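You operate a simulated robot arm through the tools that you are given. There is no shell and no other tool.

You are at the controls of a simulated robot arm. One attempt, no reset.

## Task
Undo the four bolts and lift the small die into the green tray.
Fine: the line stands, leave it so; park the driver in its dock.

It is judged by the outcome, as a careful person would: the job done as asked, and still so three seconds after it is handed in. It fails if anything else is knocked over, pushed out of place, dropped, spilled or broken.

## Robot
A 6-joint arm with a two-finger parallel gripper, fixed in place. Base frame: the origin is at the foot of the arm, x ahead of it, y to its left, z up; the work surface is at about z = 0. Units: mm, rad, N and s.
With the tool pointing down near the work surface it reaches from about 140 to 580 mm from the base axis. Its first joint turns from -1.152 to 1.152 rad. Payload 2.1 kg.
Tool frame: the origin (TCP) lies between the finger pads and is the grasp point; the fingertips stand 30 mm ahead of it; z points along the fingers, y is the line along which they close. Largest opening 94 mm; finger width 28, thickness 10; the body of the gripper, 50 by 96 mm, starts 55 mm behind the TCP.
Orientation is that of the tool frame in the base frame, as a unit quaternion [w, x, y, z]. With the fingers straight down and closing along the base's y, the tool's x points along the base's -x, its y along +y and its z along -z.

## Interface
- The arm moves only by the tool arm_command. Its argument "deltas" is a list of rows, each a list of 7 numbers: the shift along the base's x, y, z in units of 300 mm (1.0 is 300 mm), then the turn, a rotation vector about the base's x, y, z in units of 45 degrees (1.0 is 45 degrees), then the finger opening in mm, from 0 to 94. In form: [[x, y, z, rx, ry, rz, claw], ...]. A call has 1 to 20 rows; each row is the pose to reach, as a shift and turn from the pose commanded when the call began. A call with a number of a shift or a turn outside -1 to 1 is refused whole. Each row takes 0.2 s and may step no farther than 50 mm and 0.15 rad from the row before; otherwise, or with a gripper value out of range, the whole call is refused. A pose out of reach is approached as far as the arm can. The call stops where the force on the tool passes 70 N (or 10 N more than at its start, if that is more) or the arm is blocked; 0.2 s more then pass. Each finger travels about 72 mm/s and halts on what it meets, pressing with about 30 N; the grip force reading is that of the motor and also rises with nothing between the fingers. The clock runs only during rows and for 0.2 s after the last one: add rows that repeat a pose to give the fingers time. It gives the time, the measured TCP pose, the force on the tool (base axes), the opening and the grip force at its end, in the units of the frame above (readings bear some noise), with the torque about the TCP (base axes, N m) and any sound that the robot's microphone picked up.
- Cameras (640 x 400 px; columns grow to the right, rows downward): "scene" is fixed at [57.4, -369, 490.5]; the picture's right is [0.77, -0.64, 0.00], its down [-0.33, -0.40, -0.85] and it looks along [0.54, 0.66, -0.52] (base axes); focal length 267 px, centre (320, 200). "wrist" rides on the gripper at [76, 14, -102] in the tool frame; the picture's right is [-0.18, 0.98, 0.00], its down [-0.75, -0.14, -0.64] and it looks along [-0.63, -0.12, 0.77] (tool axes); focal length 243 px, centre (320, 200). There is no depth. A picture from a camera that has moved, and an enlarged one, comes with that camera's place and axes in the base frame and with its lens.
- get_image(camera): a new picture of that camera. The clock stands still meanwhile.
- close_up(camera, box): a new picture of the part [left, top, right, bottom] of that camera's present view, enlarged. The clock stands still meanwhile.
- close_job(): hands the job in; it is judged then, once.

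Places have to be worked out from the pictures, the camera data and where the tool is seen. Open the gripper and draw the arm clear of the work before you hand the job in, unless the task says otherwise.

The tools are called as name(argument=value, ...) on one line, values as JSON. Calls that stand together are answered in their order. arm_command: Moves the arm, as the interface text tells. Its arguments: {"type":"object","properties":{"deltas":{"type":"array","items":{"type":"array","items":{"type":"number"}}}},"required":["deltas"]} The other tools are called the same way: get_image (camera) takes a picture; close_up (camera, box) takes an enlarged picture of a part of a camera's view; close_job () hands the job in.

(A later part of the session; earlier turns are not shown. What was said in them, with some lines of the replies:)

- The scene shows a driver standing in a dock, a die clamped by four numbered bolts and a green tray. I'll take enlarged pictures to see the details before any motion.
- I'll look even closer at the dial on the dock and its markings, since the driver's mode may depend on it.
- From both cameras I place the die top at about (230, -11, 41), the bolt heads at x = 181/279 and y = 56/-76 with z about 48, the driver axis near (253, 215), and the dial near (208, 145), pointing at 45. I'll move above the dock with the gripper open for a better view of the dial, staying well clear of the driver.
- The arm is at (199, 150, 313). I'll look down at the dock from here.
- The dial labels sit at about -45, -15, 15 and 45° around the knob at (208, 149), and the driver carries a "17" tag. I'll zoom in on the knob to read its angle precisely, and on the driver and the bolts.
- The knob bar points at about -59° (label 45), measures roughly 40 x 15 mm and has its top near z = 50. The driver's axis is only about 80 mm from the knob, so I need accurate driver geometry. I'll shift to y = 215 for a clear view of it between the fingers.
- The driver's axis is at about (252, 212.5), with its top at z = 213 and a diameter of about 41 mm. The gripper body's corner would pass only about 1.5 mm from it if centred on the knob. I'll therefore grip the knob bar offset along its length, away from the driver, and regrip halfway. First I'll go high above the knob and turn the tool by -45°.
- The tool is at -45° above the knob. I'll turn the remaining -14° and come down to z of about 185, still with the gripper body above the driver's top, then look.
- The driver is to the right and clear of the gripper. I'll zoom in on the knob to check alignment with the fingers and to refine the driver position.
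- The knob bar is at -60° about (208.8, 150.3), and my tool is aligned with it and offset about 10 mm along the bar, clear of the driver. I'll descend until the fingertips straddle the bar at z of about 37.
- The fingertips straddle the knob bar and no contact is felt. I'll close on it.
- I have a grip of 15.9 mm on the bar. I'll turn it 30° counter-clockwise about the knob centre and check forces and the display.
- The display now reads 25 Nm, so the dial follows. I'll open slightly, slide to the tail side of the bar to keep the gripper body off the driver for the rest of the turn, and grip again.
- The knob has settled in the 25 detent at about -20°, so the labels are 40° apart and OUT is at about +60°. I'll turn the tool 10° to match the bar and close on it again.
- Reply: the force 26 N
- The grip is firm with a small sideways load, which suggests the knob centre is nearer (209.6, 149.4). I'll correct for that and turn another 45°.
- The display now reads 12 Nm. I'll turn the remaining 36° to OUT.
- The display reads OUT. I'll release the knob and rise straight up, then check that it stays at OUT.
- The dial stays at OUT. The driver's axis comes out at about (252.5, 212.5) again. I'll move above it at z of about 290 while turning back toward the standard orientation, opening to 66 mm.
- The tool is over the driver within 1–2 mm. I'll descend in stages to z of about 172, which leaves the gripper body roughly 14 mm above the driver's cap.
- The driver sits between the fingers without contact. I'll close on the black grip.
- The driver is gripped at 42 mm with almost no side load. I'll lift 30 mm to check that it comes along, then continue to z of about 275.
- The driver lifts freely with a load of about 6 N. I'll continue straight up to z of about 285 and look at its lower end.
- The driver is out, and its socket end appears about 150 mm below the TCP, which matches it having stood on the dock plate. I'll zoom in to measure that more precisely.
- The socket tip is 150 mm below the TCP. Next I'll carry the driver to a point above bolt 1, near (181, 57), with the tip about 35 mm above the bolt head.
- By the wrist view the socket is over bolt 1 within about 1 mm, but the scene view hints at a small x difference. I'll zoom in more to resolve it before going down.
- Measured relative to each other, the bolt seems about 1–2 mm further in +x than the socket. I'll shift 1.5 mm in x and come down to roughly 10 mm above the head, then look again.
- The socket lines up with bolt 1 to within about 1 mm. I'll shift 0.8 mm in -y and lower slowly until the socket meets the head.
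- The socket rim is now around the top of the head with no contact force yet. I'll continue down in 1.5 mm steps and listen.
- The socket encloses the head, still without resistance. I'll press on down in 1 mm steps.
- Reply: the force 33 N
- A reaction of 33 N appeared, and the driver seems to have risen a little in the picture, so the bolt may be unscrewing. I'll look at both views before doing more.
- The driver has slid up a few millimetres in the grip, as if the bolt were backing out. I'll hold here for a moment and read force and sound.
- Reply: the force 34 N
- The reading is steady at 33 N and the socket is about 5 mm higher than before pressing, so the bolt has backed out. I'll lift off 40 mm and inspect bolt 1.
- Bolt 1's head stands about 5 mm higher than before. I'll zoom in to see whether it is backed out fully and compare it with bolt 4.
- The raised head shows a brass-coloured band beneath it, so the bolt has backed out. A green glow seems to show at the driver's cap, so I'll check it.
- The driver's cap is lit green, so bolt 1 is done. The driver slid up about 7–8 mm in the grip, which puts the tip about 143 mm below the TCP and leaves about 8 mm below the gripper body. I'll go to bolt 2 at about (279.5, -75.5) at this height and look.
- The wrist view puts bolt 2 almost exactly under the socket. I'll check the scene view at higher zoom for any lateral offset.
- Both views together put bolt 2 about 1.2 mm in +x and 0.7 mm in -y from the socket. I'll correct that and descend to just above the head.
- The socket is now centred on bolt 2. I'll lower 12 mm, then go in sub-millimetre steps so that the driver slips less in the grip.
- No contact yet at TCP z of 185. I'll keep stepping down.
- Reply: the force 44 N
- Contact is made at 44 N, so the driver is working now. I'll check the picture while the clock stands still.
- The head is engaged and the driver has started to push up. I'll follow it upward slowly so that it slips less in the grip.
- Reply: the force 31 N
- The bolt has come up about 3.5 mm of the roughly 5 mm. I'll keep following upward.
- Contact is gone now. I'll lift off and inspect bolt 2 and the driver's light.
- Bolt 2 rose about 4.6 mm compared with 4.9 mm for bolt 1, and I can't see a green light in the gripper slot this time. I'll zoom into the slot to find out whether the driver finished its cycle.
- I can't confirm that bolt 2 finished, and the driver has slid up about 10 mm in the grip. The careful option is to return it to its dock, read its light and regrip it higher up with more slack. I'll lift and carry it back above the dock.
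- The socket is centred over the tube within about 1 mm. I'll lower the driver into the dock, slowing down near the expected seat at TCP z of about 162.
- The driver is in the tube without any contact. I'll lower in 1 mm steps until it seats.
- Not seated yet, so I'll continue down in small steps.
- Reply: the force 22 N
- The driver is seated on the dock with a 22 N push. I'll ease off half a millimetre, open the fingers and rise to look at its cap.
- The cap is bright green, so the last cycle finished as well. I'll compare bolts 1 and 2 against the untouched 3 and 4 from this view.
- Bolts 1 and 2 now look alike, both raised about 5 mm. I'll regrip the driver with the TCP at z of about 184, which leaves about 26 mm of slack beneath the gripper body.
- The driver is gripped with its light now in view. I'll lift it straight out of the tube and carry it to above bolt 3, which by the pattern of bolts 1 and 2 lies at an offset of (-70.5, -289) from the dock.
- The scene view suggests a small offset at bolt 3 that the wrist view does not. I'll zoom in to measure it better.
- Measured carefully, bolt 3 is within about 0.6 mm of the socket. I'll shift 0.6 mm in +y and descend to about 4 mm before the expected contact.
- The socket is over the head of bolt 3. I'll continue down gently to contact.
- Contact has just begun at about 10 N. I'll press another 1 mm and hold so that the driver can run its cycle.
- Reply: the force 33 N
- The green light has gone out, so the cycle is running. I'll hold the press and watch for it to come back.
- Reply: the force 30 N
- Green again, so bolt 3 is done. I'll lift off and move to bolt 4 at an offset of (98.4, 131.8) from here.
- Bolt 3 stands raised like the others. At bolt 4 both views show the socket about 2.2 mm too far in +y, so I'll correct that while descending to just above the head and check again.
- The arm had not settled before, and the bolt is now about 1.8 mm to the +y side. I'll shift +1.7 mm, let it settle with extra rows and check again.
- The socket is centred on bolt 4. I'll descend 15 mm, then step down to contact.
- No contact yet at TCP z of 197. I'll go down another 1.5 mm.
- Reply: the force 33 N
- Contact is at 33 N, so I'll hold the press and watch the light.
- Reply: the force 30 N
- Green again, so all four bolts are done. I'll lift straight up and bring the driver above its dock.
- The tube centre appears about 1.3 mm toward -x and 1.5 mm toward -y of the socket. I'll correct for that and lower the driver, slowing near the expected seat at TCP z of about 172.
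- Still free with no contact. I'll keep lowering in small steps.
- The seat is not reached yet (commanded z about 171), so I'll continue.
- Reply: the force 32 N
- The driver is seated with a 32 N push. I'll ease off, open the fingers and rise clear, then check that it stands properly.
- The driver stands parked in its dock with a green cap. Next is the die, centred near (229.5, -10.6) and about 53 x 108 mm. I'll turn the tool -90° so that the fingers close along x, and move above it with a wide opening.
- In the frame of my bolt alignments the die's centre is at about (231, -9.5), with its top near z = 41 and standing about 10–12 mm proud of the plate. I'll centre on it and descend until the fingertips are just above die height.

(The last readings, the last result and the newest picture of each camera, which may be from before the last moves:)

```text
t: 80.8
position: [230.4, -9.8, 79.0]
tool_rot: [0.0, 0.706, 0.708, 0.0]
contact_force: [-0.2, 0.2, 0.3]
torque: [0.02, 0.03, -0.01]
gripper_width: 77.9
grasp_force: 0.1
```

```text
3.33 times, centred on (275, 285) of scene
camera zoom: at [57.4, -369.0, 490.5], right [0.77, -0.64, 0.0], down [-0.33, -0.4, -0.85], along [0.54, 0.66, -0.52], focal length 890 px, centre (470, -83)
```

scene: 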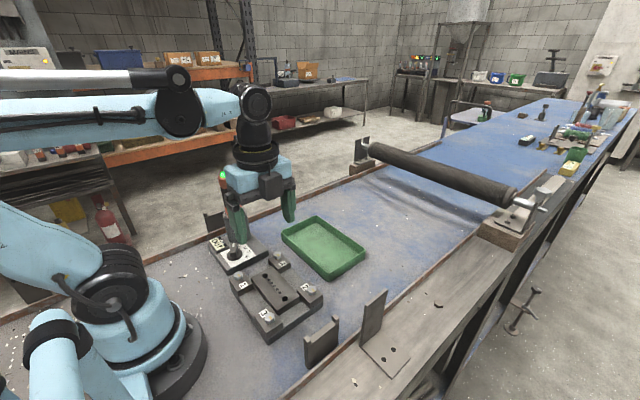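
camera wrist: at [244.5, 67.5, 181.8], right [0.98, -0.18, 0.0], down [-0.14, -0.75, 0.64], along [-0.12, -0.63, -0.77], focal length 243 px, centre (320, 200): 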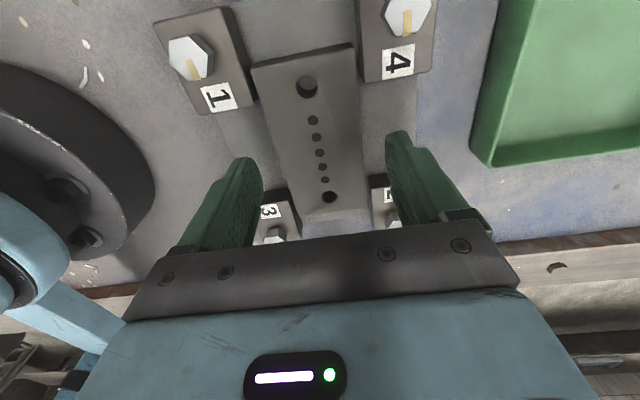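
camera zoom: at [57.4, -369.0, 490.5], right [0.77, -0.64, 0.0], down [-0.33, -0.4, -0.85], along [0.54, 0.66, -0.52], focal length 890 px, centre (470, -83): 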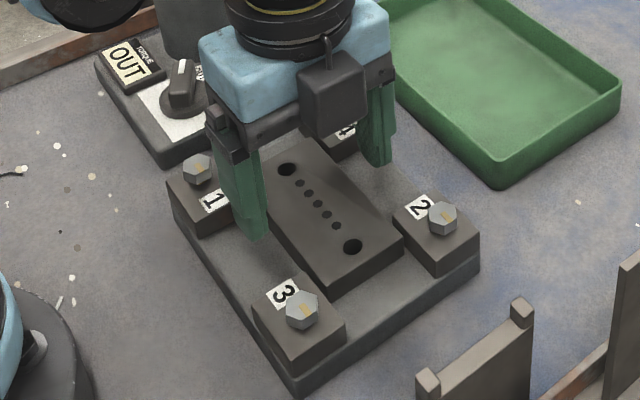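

The fingers straddle the die evenly. I'll go down to tip height of about z = 34 and look again before closing.

arm_command(deltas=[[0, 0, -0.02, 0, 0, 0, 78], [0, 0, -0.04, 0, 0, 0, 78], [0, 0, -0.052, 0, 0, 0, 78], [0, 0, -0.052, 0, 0, 0, 78]])

close_up(camera="scene", box=[235, 245, 315, 325])

get_image(camera="wrist")

```text
t: 81.8
position: [230.3, -9.6, 61.4]
tool_rot: [0.001, 0.706, 0.708, 0.0]
contact_force: [0.0, 0.4, -0.3]
torque: [0.01, 0.01, -0.05]
gripper_width: 78.1
grasp_force: 0.1
```

```text
5.00 times, centred on (275, 285) of scene
camera zoom: at [57.4, -369.0, 490.5], right [0.77, -0.64, 0.0], down [-0.33, -0.4, -0.85], along [0.54, 0.66, -0.52], focal length 1335 px, centre (545, -225)
```

zoom: 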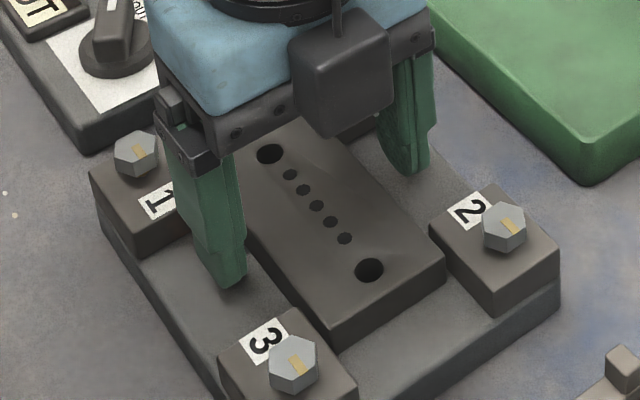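

```text
taken
camera wrist: at [244.7, 67.9, 166.2], right [0.98, -0.18, 0.0], down [-0.14, -0.75, 0.64], along [-0.12, -0.63, -0.77], focal length 243 px, centre (320, 200)
```

wrist: 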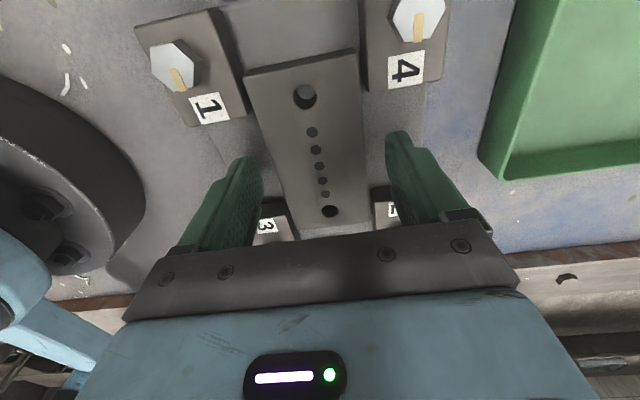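

The tips hover just above the plate on both sides of the die, with no contact. I'll close the fingers on it.

arm_command(deltas=[[0, 0, 0, 0, 0, 0, 66], [0, 0, 0, 0, 0, 0, 56], [0, 0, 0, 0, 0, 0, 44], [0, 0, 0, 0, 0, 0, 44], [0, 0, 0, 0, 0, 0, 44]])

close_up(camera="scene", box=[235, 245, 315, 325])

```text
t: 83.0
position: [231.4, -8.3, 62.8]
tool_rot: [0.001, 0.706, 0.708, -0.001]
contact_force: [-1.7, -0.1, 0.1]
torque: [-0.02, 0.2, -0.01]
gripper_width: 55.7
grasp_force: 30.1
```

```text
5.00 times, centred on (275, 285) of scene
camera zoom: at [57.4, -369.0, 490.5], right [0.77, -0.64, 0.0], down [-0.33, -0.4, -0.85], along [0.54, 0.66, -0.52], focal length 1335 px, centre (545, -225)
```

zoom: 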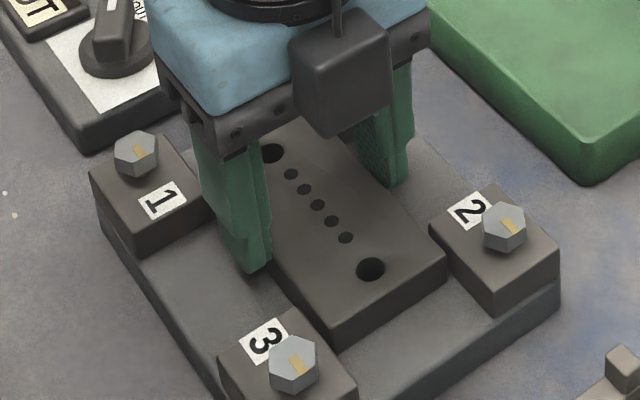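

The die is gripped at 55.7 mm with negligible side load. I'll lift 6 mm gently to see whether it comes free.

arm_command(deltas=[[0, 0, 0.005, 0, 0, 0, 44], [0, 0, 0.01, 0, 0, 0, 44], [0, 0, 0.02, 0, 0, 0, 44], [0, 0, 0.02, 0, 0, 0, 44]])

close_up(camera="scene", box=[235, 245, 315, 325])

```text
t: 84.0
position: [230.8, -10.1, 69.1]
tool_rot: [0.001, 0.706, 0.708, -0.001]
contact_force: [-0.6, 0.5, -5.6]
torque: [0.02, 0.0, 0.01]
gripper_width: 55.7
grasp_force: 29.7
```

```text
5.00 times, centred on (275, 285) of scene
camera zoom: at [57.4, -369.0, 490.5], right [0.77, -0.64, 0.0], down [-0.33, -0.4, -0.85], along [0.54, 0.66, -0.52], focal length 1335 px, centre (545, -225)
```

zoom: 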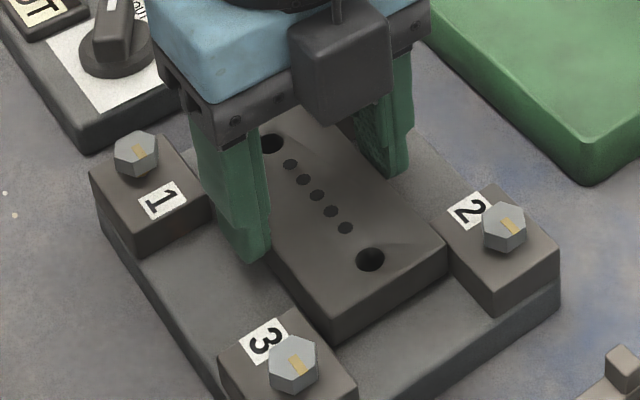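

The die is coming up with a load of about 5.6 N. I'll lift another 25 mm and look.

arm_command(deltas=[[0, 0, 0.02, 0, 0, 0, 44], [0, 0, 0.05, 0, 0, 0, 44], [0, 0, 0.085, 0, 0, 0, 44], [0, 0, 0.085, 0, 0, 0, 44]])

close_up(camera="scene", box=[215, 225, 335, 345])

get_image(camera="wrist")

```text
t: 85.0
position: [230.5, -9.0, 94.7]
tool_rot: [0.001, 0.706, 0.708, -0.001]
contact_force: [-0.3, -0.2, -5.0]
torque: [0.02, 0.0, -0.02]
gripper_width: 55.7
grasp_force: 30.6
```

```text
3.33 times, centred on (275, 285) of scene
camera zoom: at [57.4, -369.0, 490.5], right [0.77, -0.64, 0.0], down [-0.33, -0.4, -0.85], along [0.54, 0.66, -0.52], focal length 890 px, centre (470, -83)
```

zoom: 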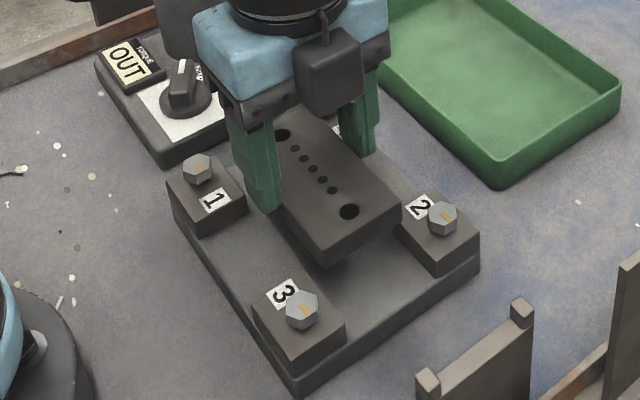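

```text
taken
camera wrist: at [244.0, 67.6, 198.0], right [0.98, -0.18, 0.0], down [-0.14, -0.75, 0.64], along [-0.12, -0.63, -0.77], focal length 243 px, centre (320, 200)
```

wrist: 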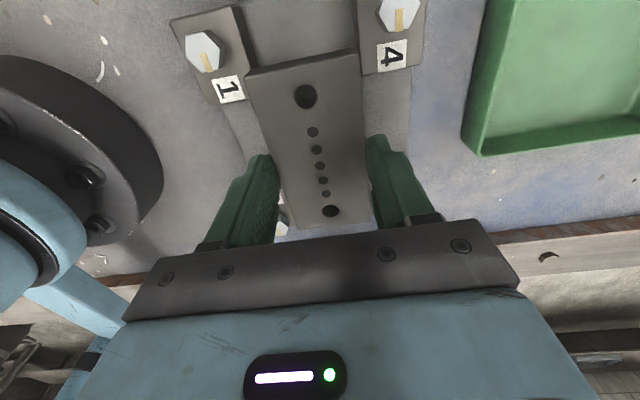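

The die is clear of the plate. I'll raise it to z of about 142 and carry it over the tray's centre, which I place at about (414, 54).

arm_command(deltas=[[0, 0, 0.08, 0, 0, 0, 44], [0, 0, 0.16, 0, 0, 0, 44], [0.08, 0.028, 0.16, 0, 0, 0, 44], [0.18, 0.063, 0.16, 0, 0, 0, 44], [0.29, 0.101, 0.16, 0, 0, 0, 44], [0.4, 0.139, 0.16, 0, 0, 0, 44], [0.5, 0.174, 0.16, 0, 0, 0, 44], [0.58, 0.201, 0.16, 0, 0, 0, 44], [0.611, 0.212, 0.16, 0, 0, 0, 44], [0.611, 0.212, 0.16, 0, 0, 0, 44], [0.611, 0.212, 0.16, 0, 0, 0, 44]])

get_image(camera="wrist")

get_image(camera="scene")

close_up(camera="scene", box=[260, 160, 400, 300])

```text
t: 87.4
position: [412.6, 55.7, 142.5]
tool_rot: [0.001, 0.707, 0.707, -0.001]
contact_force: [-0.4, -0.3, -5.0]
torque: [0.0, 0.01, 0.02]
gripper_width: 55.6
grasp_force: 29.8
```

```text
taken
camera wrist: at [427.4, 132.3, 244.7], right [0.98, -0.18, 0.0], down [-0.14, -0.75, 0.64], along [-0.12, -0.63, -0.77], focal length 243 px, centre (320, 200)
```

wrist: 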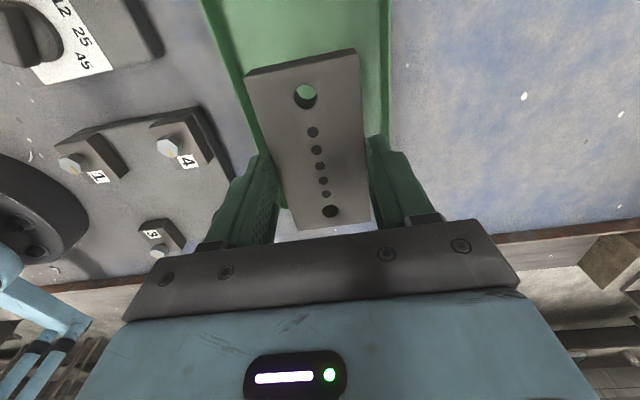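

```text
taken
```

scene: 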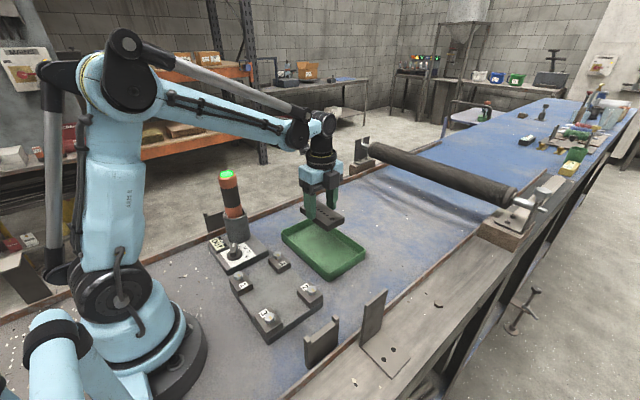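

```text
2.86 times, centred on (330, 230) of scene
camera zoom: at [57.4, -369.0, 490.5], right [0.77, -0.64, 0.0], down [-0.33, -0.4, -0.85], along [0.54, 0.66, -0.52], focal length 763 px, centre (291, 114)
```

zoom: 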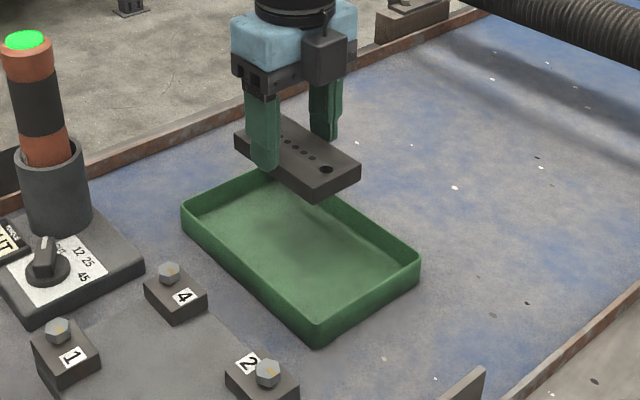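

The die is over the middle of the tray with good clearance to all walls. I'll lower it to about 10 mm above the floor.

arm_command(deltas=[[0, 0, -0.08, 0, 0, 0, 44], [0, 0, -0.17, 0, 0, 0, 44], [0, 0, -0.25, 0, 0, 0, 44], [0, 0, -0.3, 0, 0, 0, 44], [0, 0, -0.32, 0, 0, 0, 44], [0, 0, -0.32, 0, 0, 0, 44]])

close_up(camera="scene", box=[260, 190, 390, 290])

get_image(camera="wrist")

```text
t: 88.8
position: [415.2, 55.3, 44.6]
tool_rot: [0.001, 0.706, 0.709, -0.002]
contact_force: [-0.1, 0.0, -6.1]
torque: [0.03, 0.0, 0.01]
gripper_width: 55.8
grasp_force: 30.3
```

```text
4.00 times, centred on (325, 240) of scene
camera zoom: at [57.4, -369.0, 490.5], right [0.77, -0.64, 0.0], down [-0.33, -0.4, -0.85], along [0.54, 0.66, -0.52], focal length 1068 px, centre (300, 40)
```

zoom: 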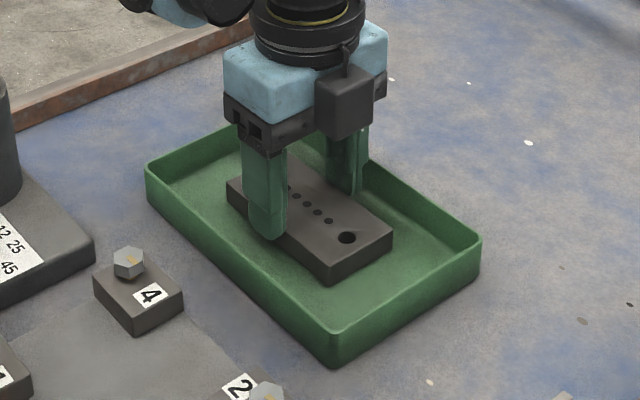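

```text
taken
camera wrist: at [428.6, 131.8, 149.3], right [0.98, -0.18, 0.0], down [-0.14, -0.75, 0.64], along [-0.12, -0.63, -0.77], focal length 243 px, centre (320, 200)
```

wrist: 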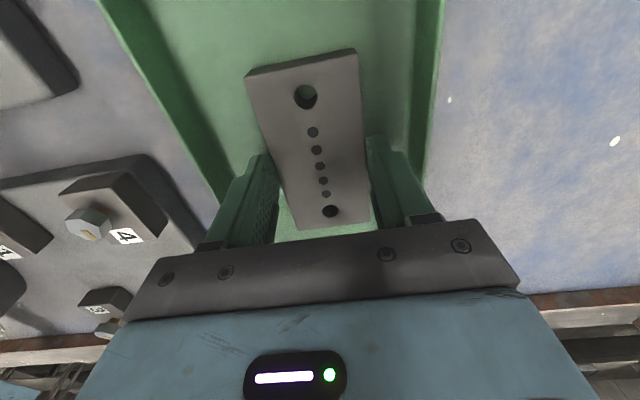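

The die hangs centred inside the tray, a little above its floor. I'll lower in small steps until it touches.

arm_command(deltas=[[0, 0, -0.006, 0, 0, 0, 44], [0, 0, -0.012, 0, 0, 0, 44], [0, 0, -0.015, 0, 0, 0, 44]])

arm_command(deltas=[[0, 0, -0.004, 0, 0, 0, 44], [0, 0, -0.008, 0, 0, 0, 44]])

```text
t: 89.6
position: [415.0, 55.2, 42.1]
tool_rot: [0.002, 0.706, 0.709, -0.001]
contact_force: [4.6, 2.5, 26.0]
torque: [0.09, -0.15, -0.04]
gripper_width: 55.7
grasp_force: 30.2
```

```text
t: 90.2
position: [413.6, 53.2, 40.5]
tool_rot: [0.001, 0.706, 0.708, -0.001]
contact_force: [2.7, -0.4, 27.6]
torque: [0.02, -0.1, 0.02]
gripper_width: 55.9
grasp_force: 30.3
```

The die rests on the tray floor with a reaction of about 27 N. I'll relieve the push slightly, open to 68 mm while staying inside the walls, and rise straight up.

arm_command(deltas=[[0, 0, 0.003, 0, 0, 0, 44], [0, 0, 0.003, 0, 0, 0, 58], [0, 0, 0.003, 0, 0, 0, 68], [0, 0, 0.003, 0, 0, 0, 68], [0, 0, 0.03, 0, 0, 0, 68], [0, 0, 0.1, 0, 0, 0, 68], [0, 0, 0.2, 0, 0, 0, 68], [0, 0, 0.35, 0, 0, 0, 68], [0, 0, 0.5, 0, 0, 0, 68], [0, 0, 0.65, 0, 0, 0, 68], [0, 0, 0.65, 0, 0, 0, 68]])

get_image(camera="wrist")

get_image(camera="scene")

close_up(camera="scene", box=[190, 160, 390, 340])

```text
t: 92.6
position: [416.0, 53.3, 235.9]
tool_rot: [0.0, 0.705, 0.709, -0.001]
contact_force: [-0.4, -0.5, 0.5]
torque: [0.03, 0.01, 0.01]
gripper_width: 67.9
grasp_force: 0.1
```

```text
taken
camera wrist: at [428.8, 130.5, 339.0], right [0.98, -0.18, 0.0], down [-0.14, -0.75, 0.64], along [-0.12, -0.63, -0.77], focal length 243 px, centre (320, 200)
```

wrist: 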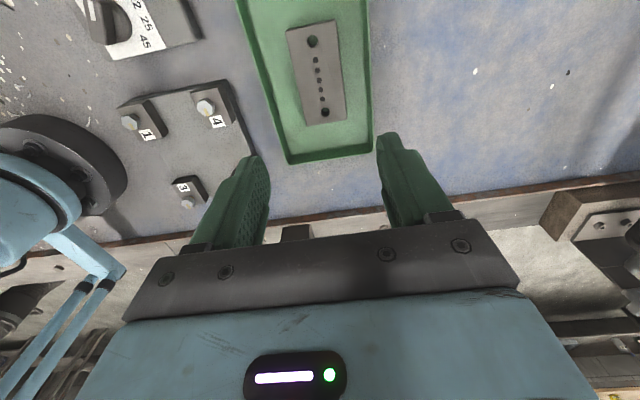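

```text
taken
```

scene: 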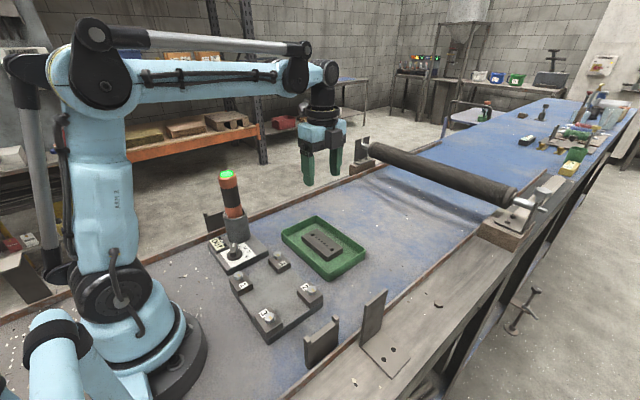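

```text
2.22 times, centred on (290, 250) of scene
camera zoom: at [57.4, -369.0, 490.5], right [0.77, -0.64, 0.0], down [-0.33, -0.4, -0.85], along [0.54, 0.66, -0.52], focal length 594 px, centre (387, 89)
```

zoom: 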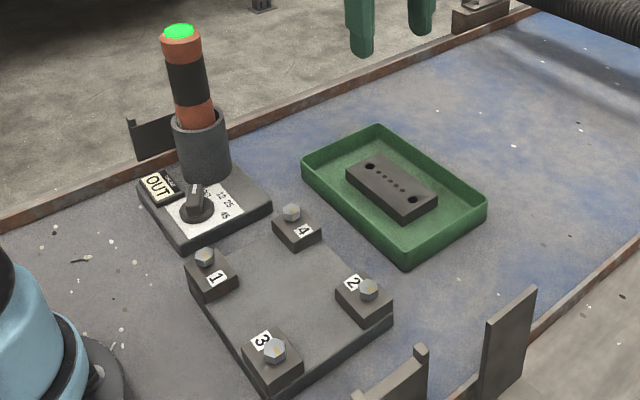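

The die lies flat in the tray, and the driver stands in its dock. I'll draw the arm up and back to a clear pose near where it started, with the fingers open, and then make a last check.

arm_command(deltas=[[0, 0, 0.12, 0, 0, 0, 80], [-0.05, -0.03, 0.24, 0, 0, 0, 90], [-0.12, -0.07, 0.35, 0, 0, 0, 90], [-0.2, -0.12, 0.44, 0, 0, 0, 90], [-0.3, -0.17, 0.45, 0, 0, 0, 90], [-0.4, -0.22, 0.45, 0, 0, 0, 90], [-0.45, -0.24, 0.45, 0, 0, 0, 90], [-0.45, -0.24, 0.45, 0, 0, 0, 90]])

get_image(camera="scene")

close_up(camera="scene", box=[220, 240, 330, 340])

close_up(camera="scene", box=[190, 160, 380, 290])

get_image(camera="wrist")

```text
t: 94.4
position: [278.3, -17.4, 370.3]
tool_rot: [0.0, 0.706, 0.708, -0.001]
contact_force: [0.0, 0.3, 0.2]
torque: [-0.04, 0.01, 0.0]
gripper_width: 90.0
grasp_force: 0.1
```

```text
taken
```

scene: 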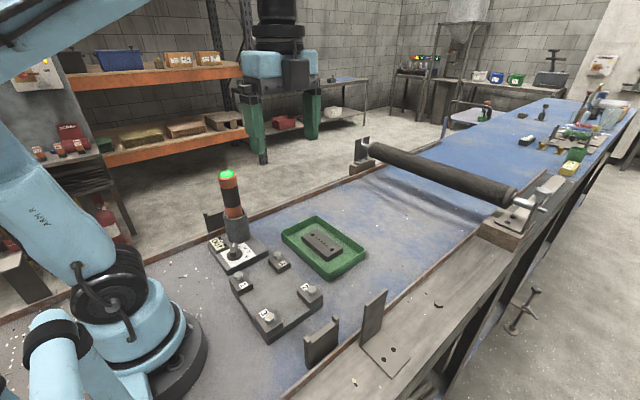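

```text
4.00 times, centred on (275, 290) of scene
camera zoom: at [57.4, -369.0, 490.5], right [0.77, -0.64, 0.0], down [-0.33, -0.4, -0.85], along [0.54, 0.66, -0.52], focal length 1068 px, centre (500, -160)
```

zoom: 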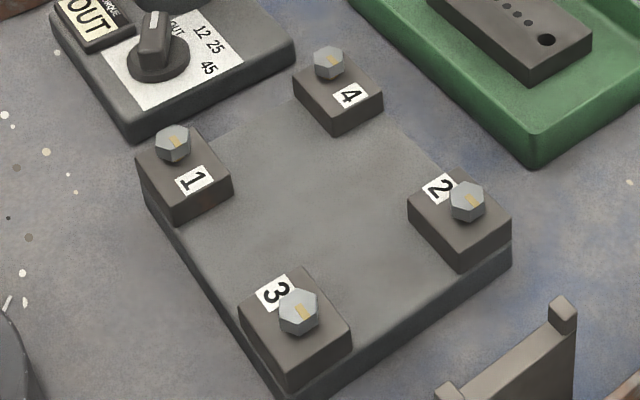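

```text
3.08 times, centred on (285, 225) of scene
camera zoom: at [57.4, -369.0, 490.5], right [0.77, -0.64, 0.0], down [-0.33, -0.4, -0.85], along [0.54, 0.66, -0.52], focal length 822 px, centre (428, 123)
```

zoom: 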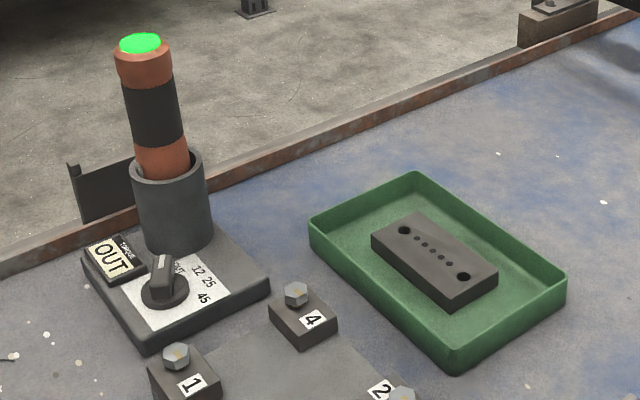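

```text
taken
camera wrist: at [292.7, 58.7, 472.7], right [0.98, -0.18, 0.0], down [-0.14, -0.75, 0.64], along [-0.12, -0.63, -0.77], focal length 243 px, centre (320, 200)
```

wrist: 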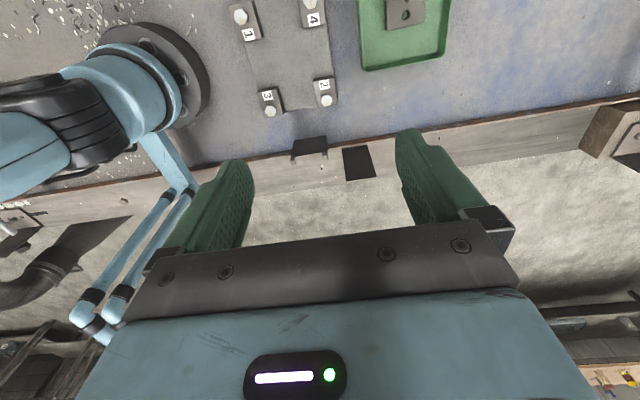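

All four bolts are backed out, the die lies in the green tray and the driver is parked in its dock. The tray, plate and line are where they were, and the arm is clear with the gripper open. I'm handing the job in.

close_job()

```text
The job is handed in.
```

All four bolts are undone, the small die is in the green tray, and the driver is back in its dock. I've handed the job in; no verdict came back.

- **Bolts:** each bolt head stands about 5 mm higher than before. The driver's cap showed green after the cycle on every bolt.
- **Die:** it lies flat near the middle of the tray. The tray has not shifted.
- **Dial:** I turned the torque dial from 45 Nm to OUT to loosen the bolts, and it is still at OUT. You didn't ask for it to be set back.
- **Line:** I left it standing and touched nothing on it.
- **Driver:** it slid up in the grip on each bolt, by up to about 8 mm. I set it back in the dock once, after bolt 2, to take a fresh grip.

The arm is raised clear of the work with the gripper open.
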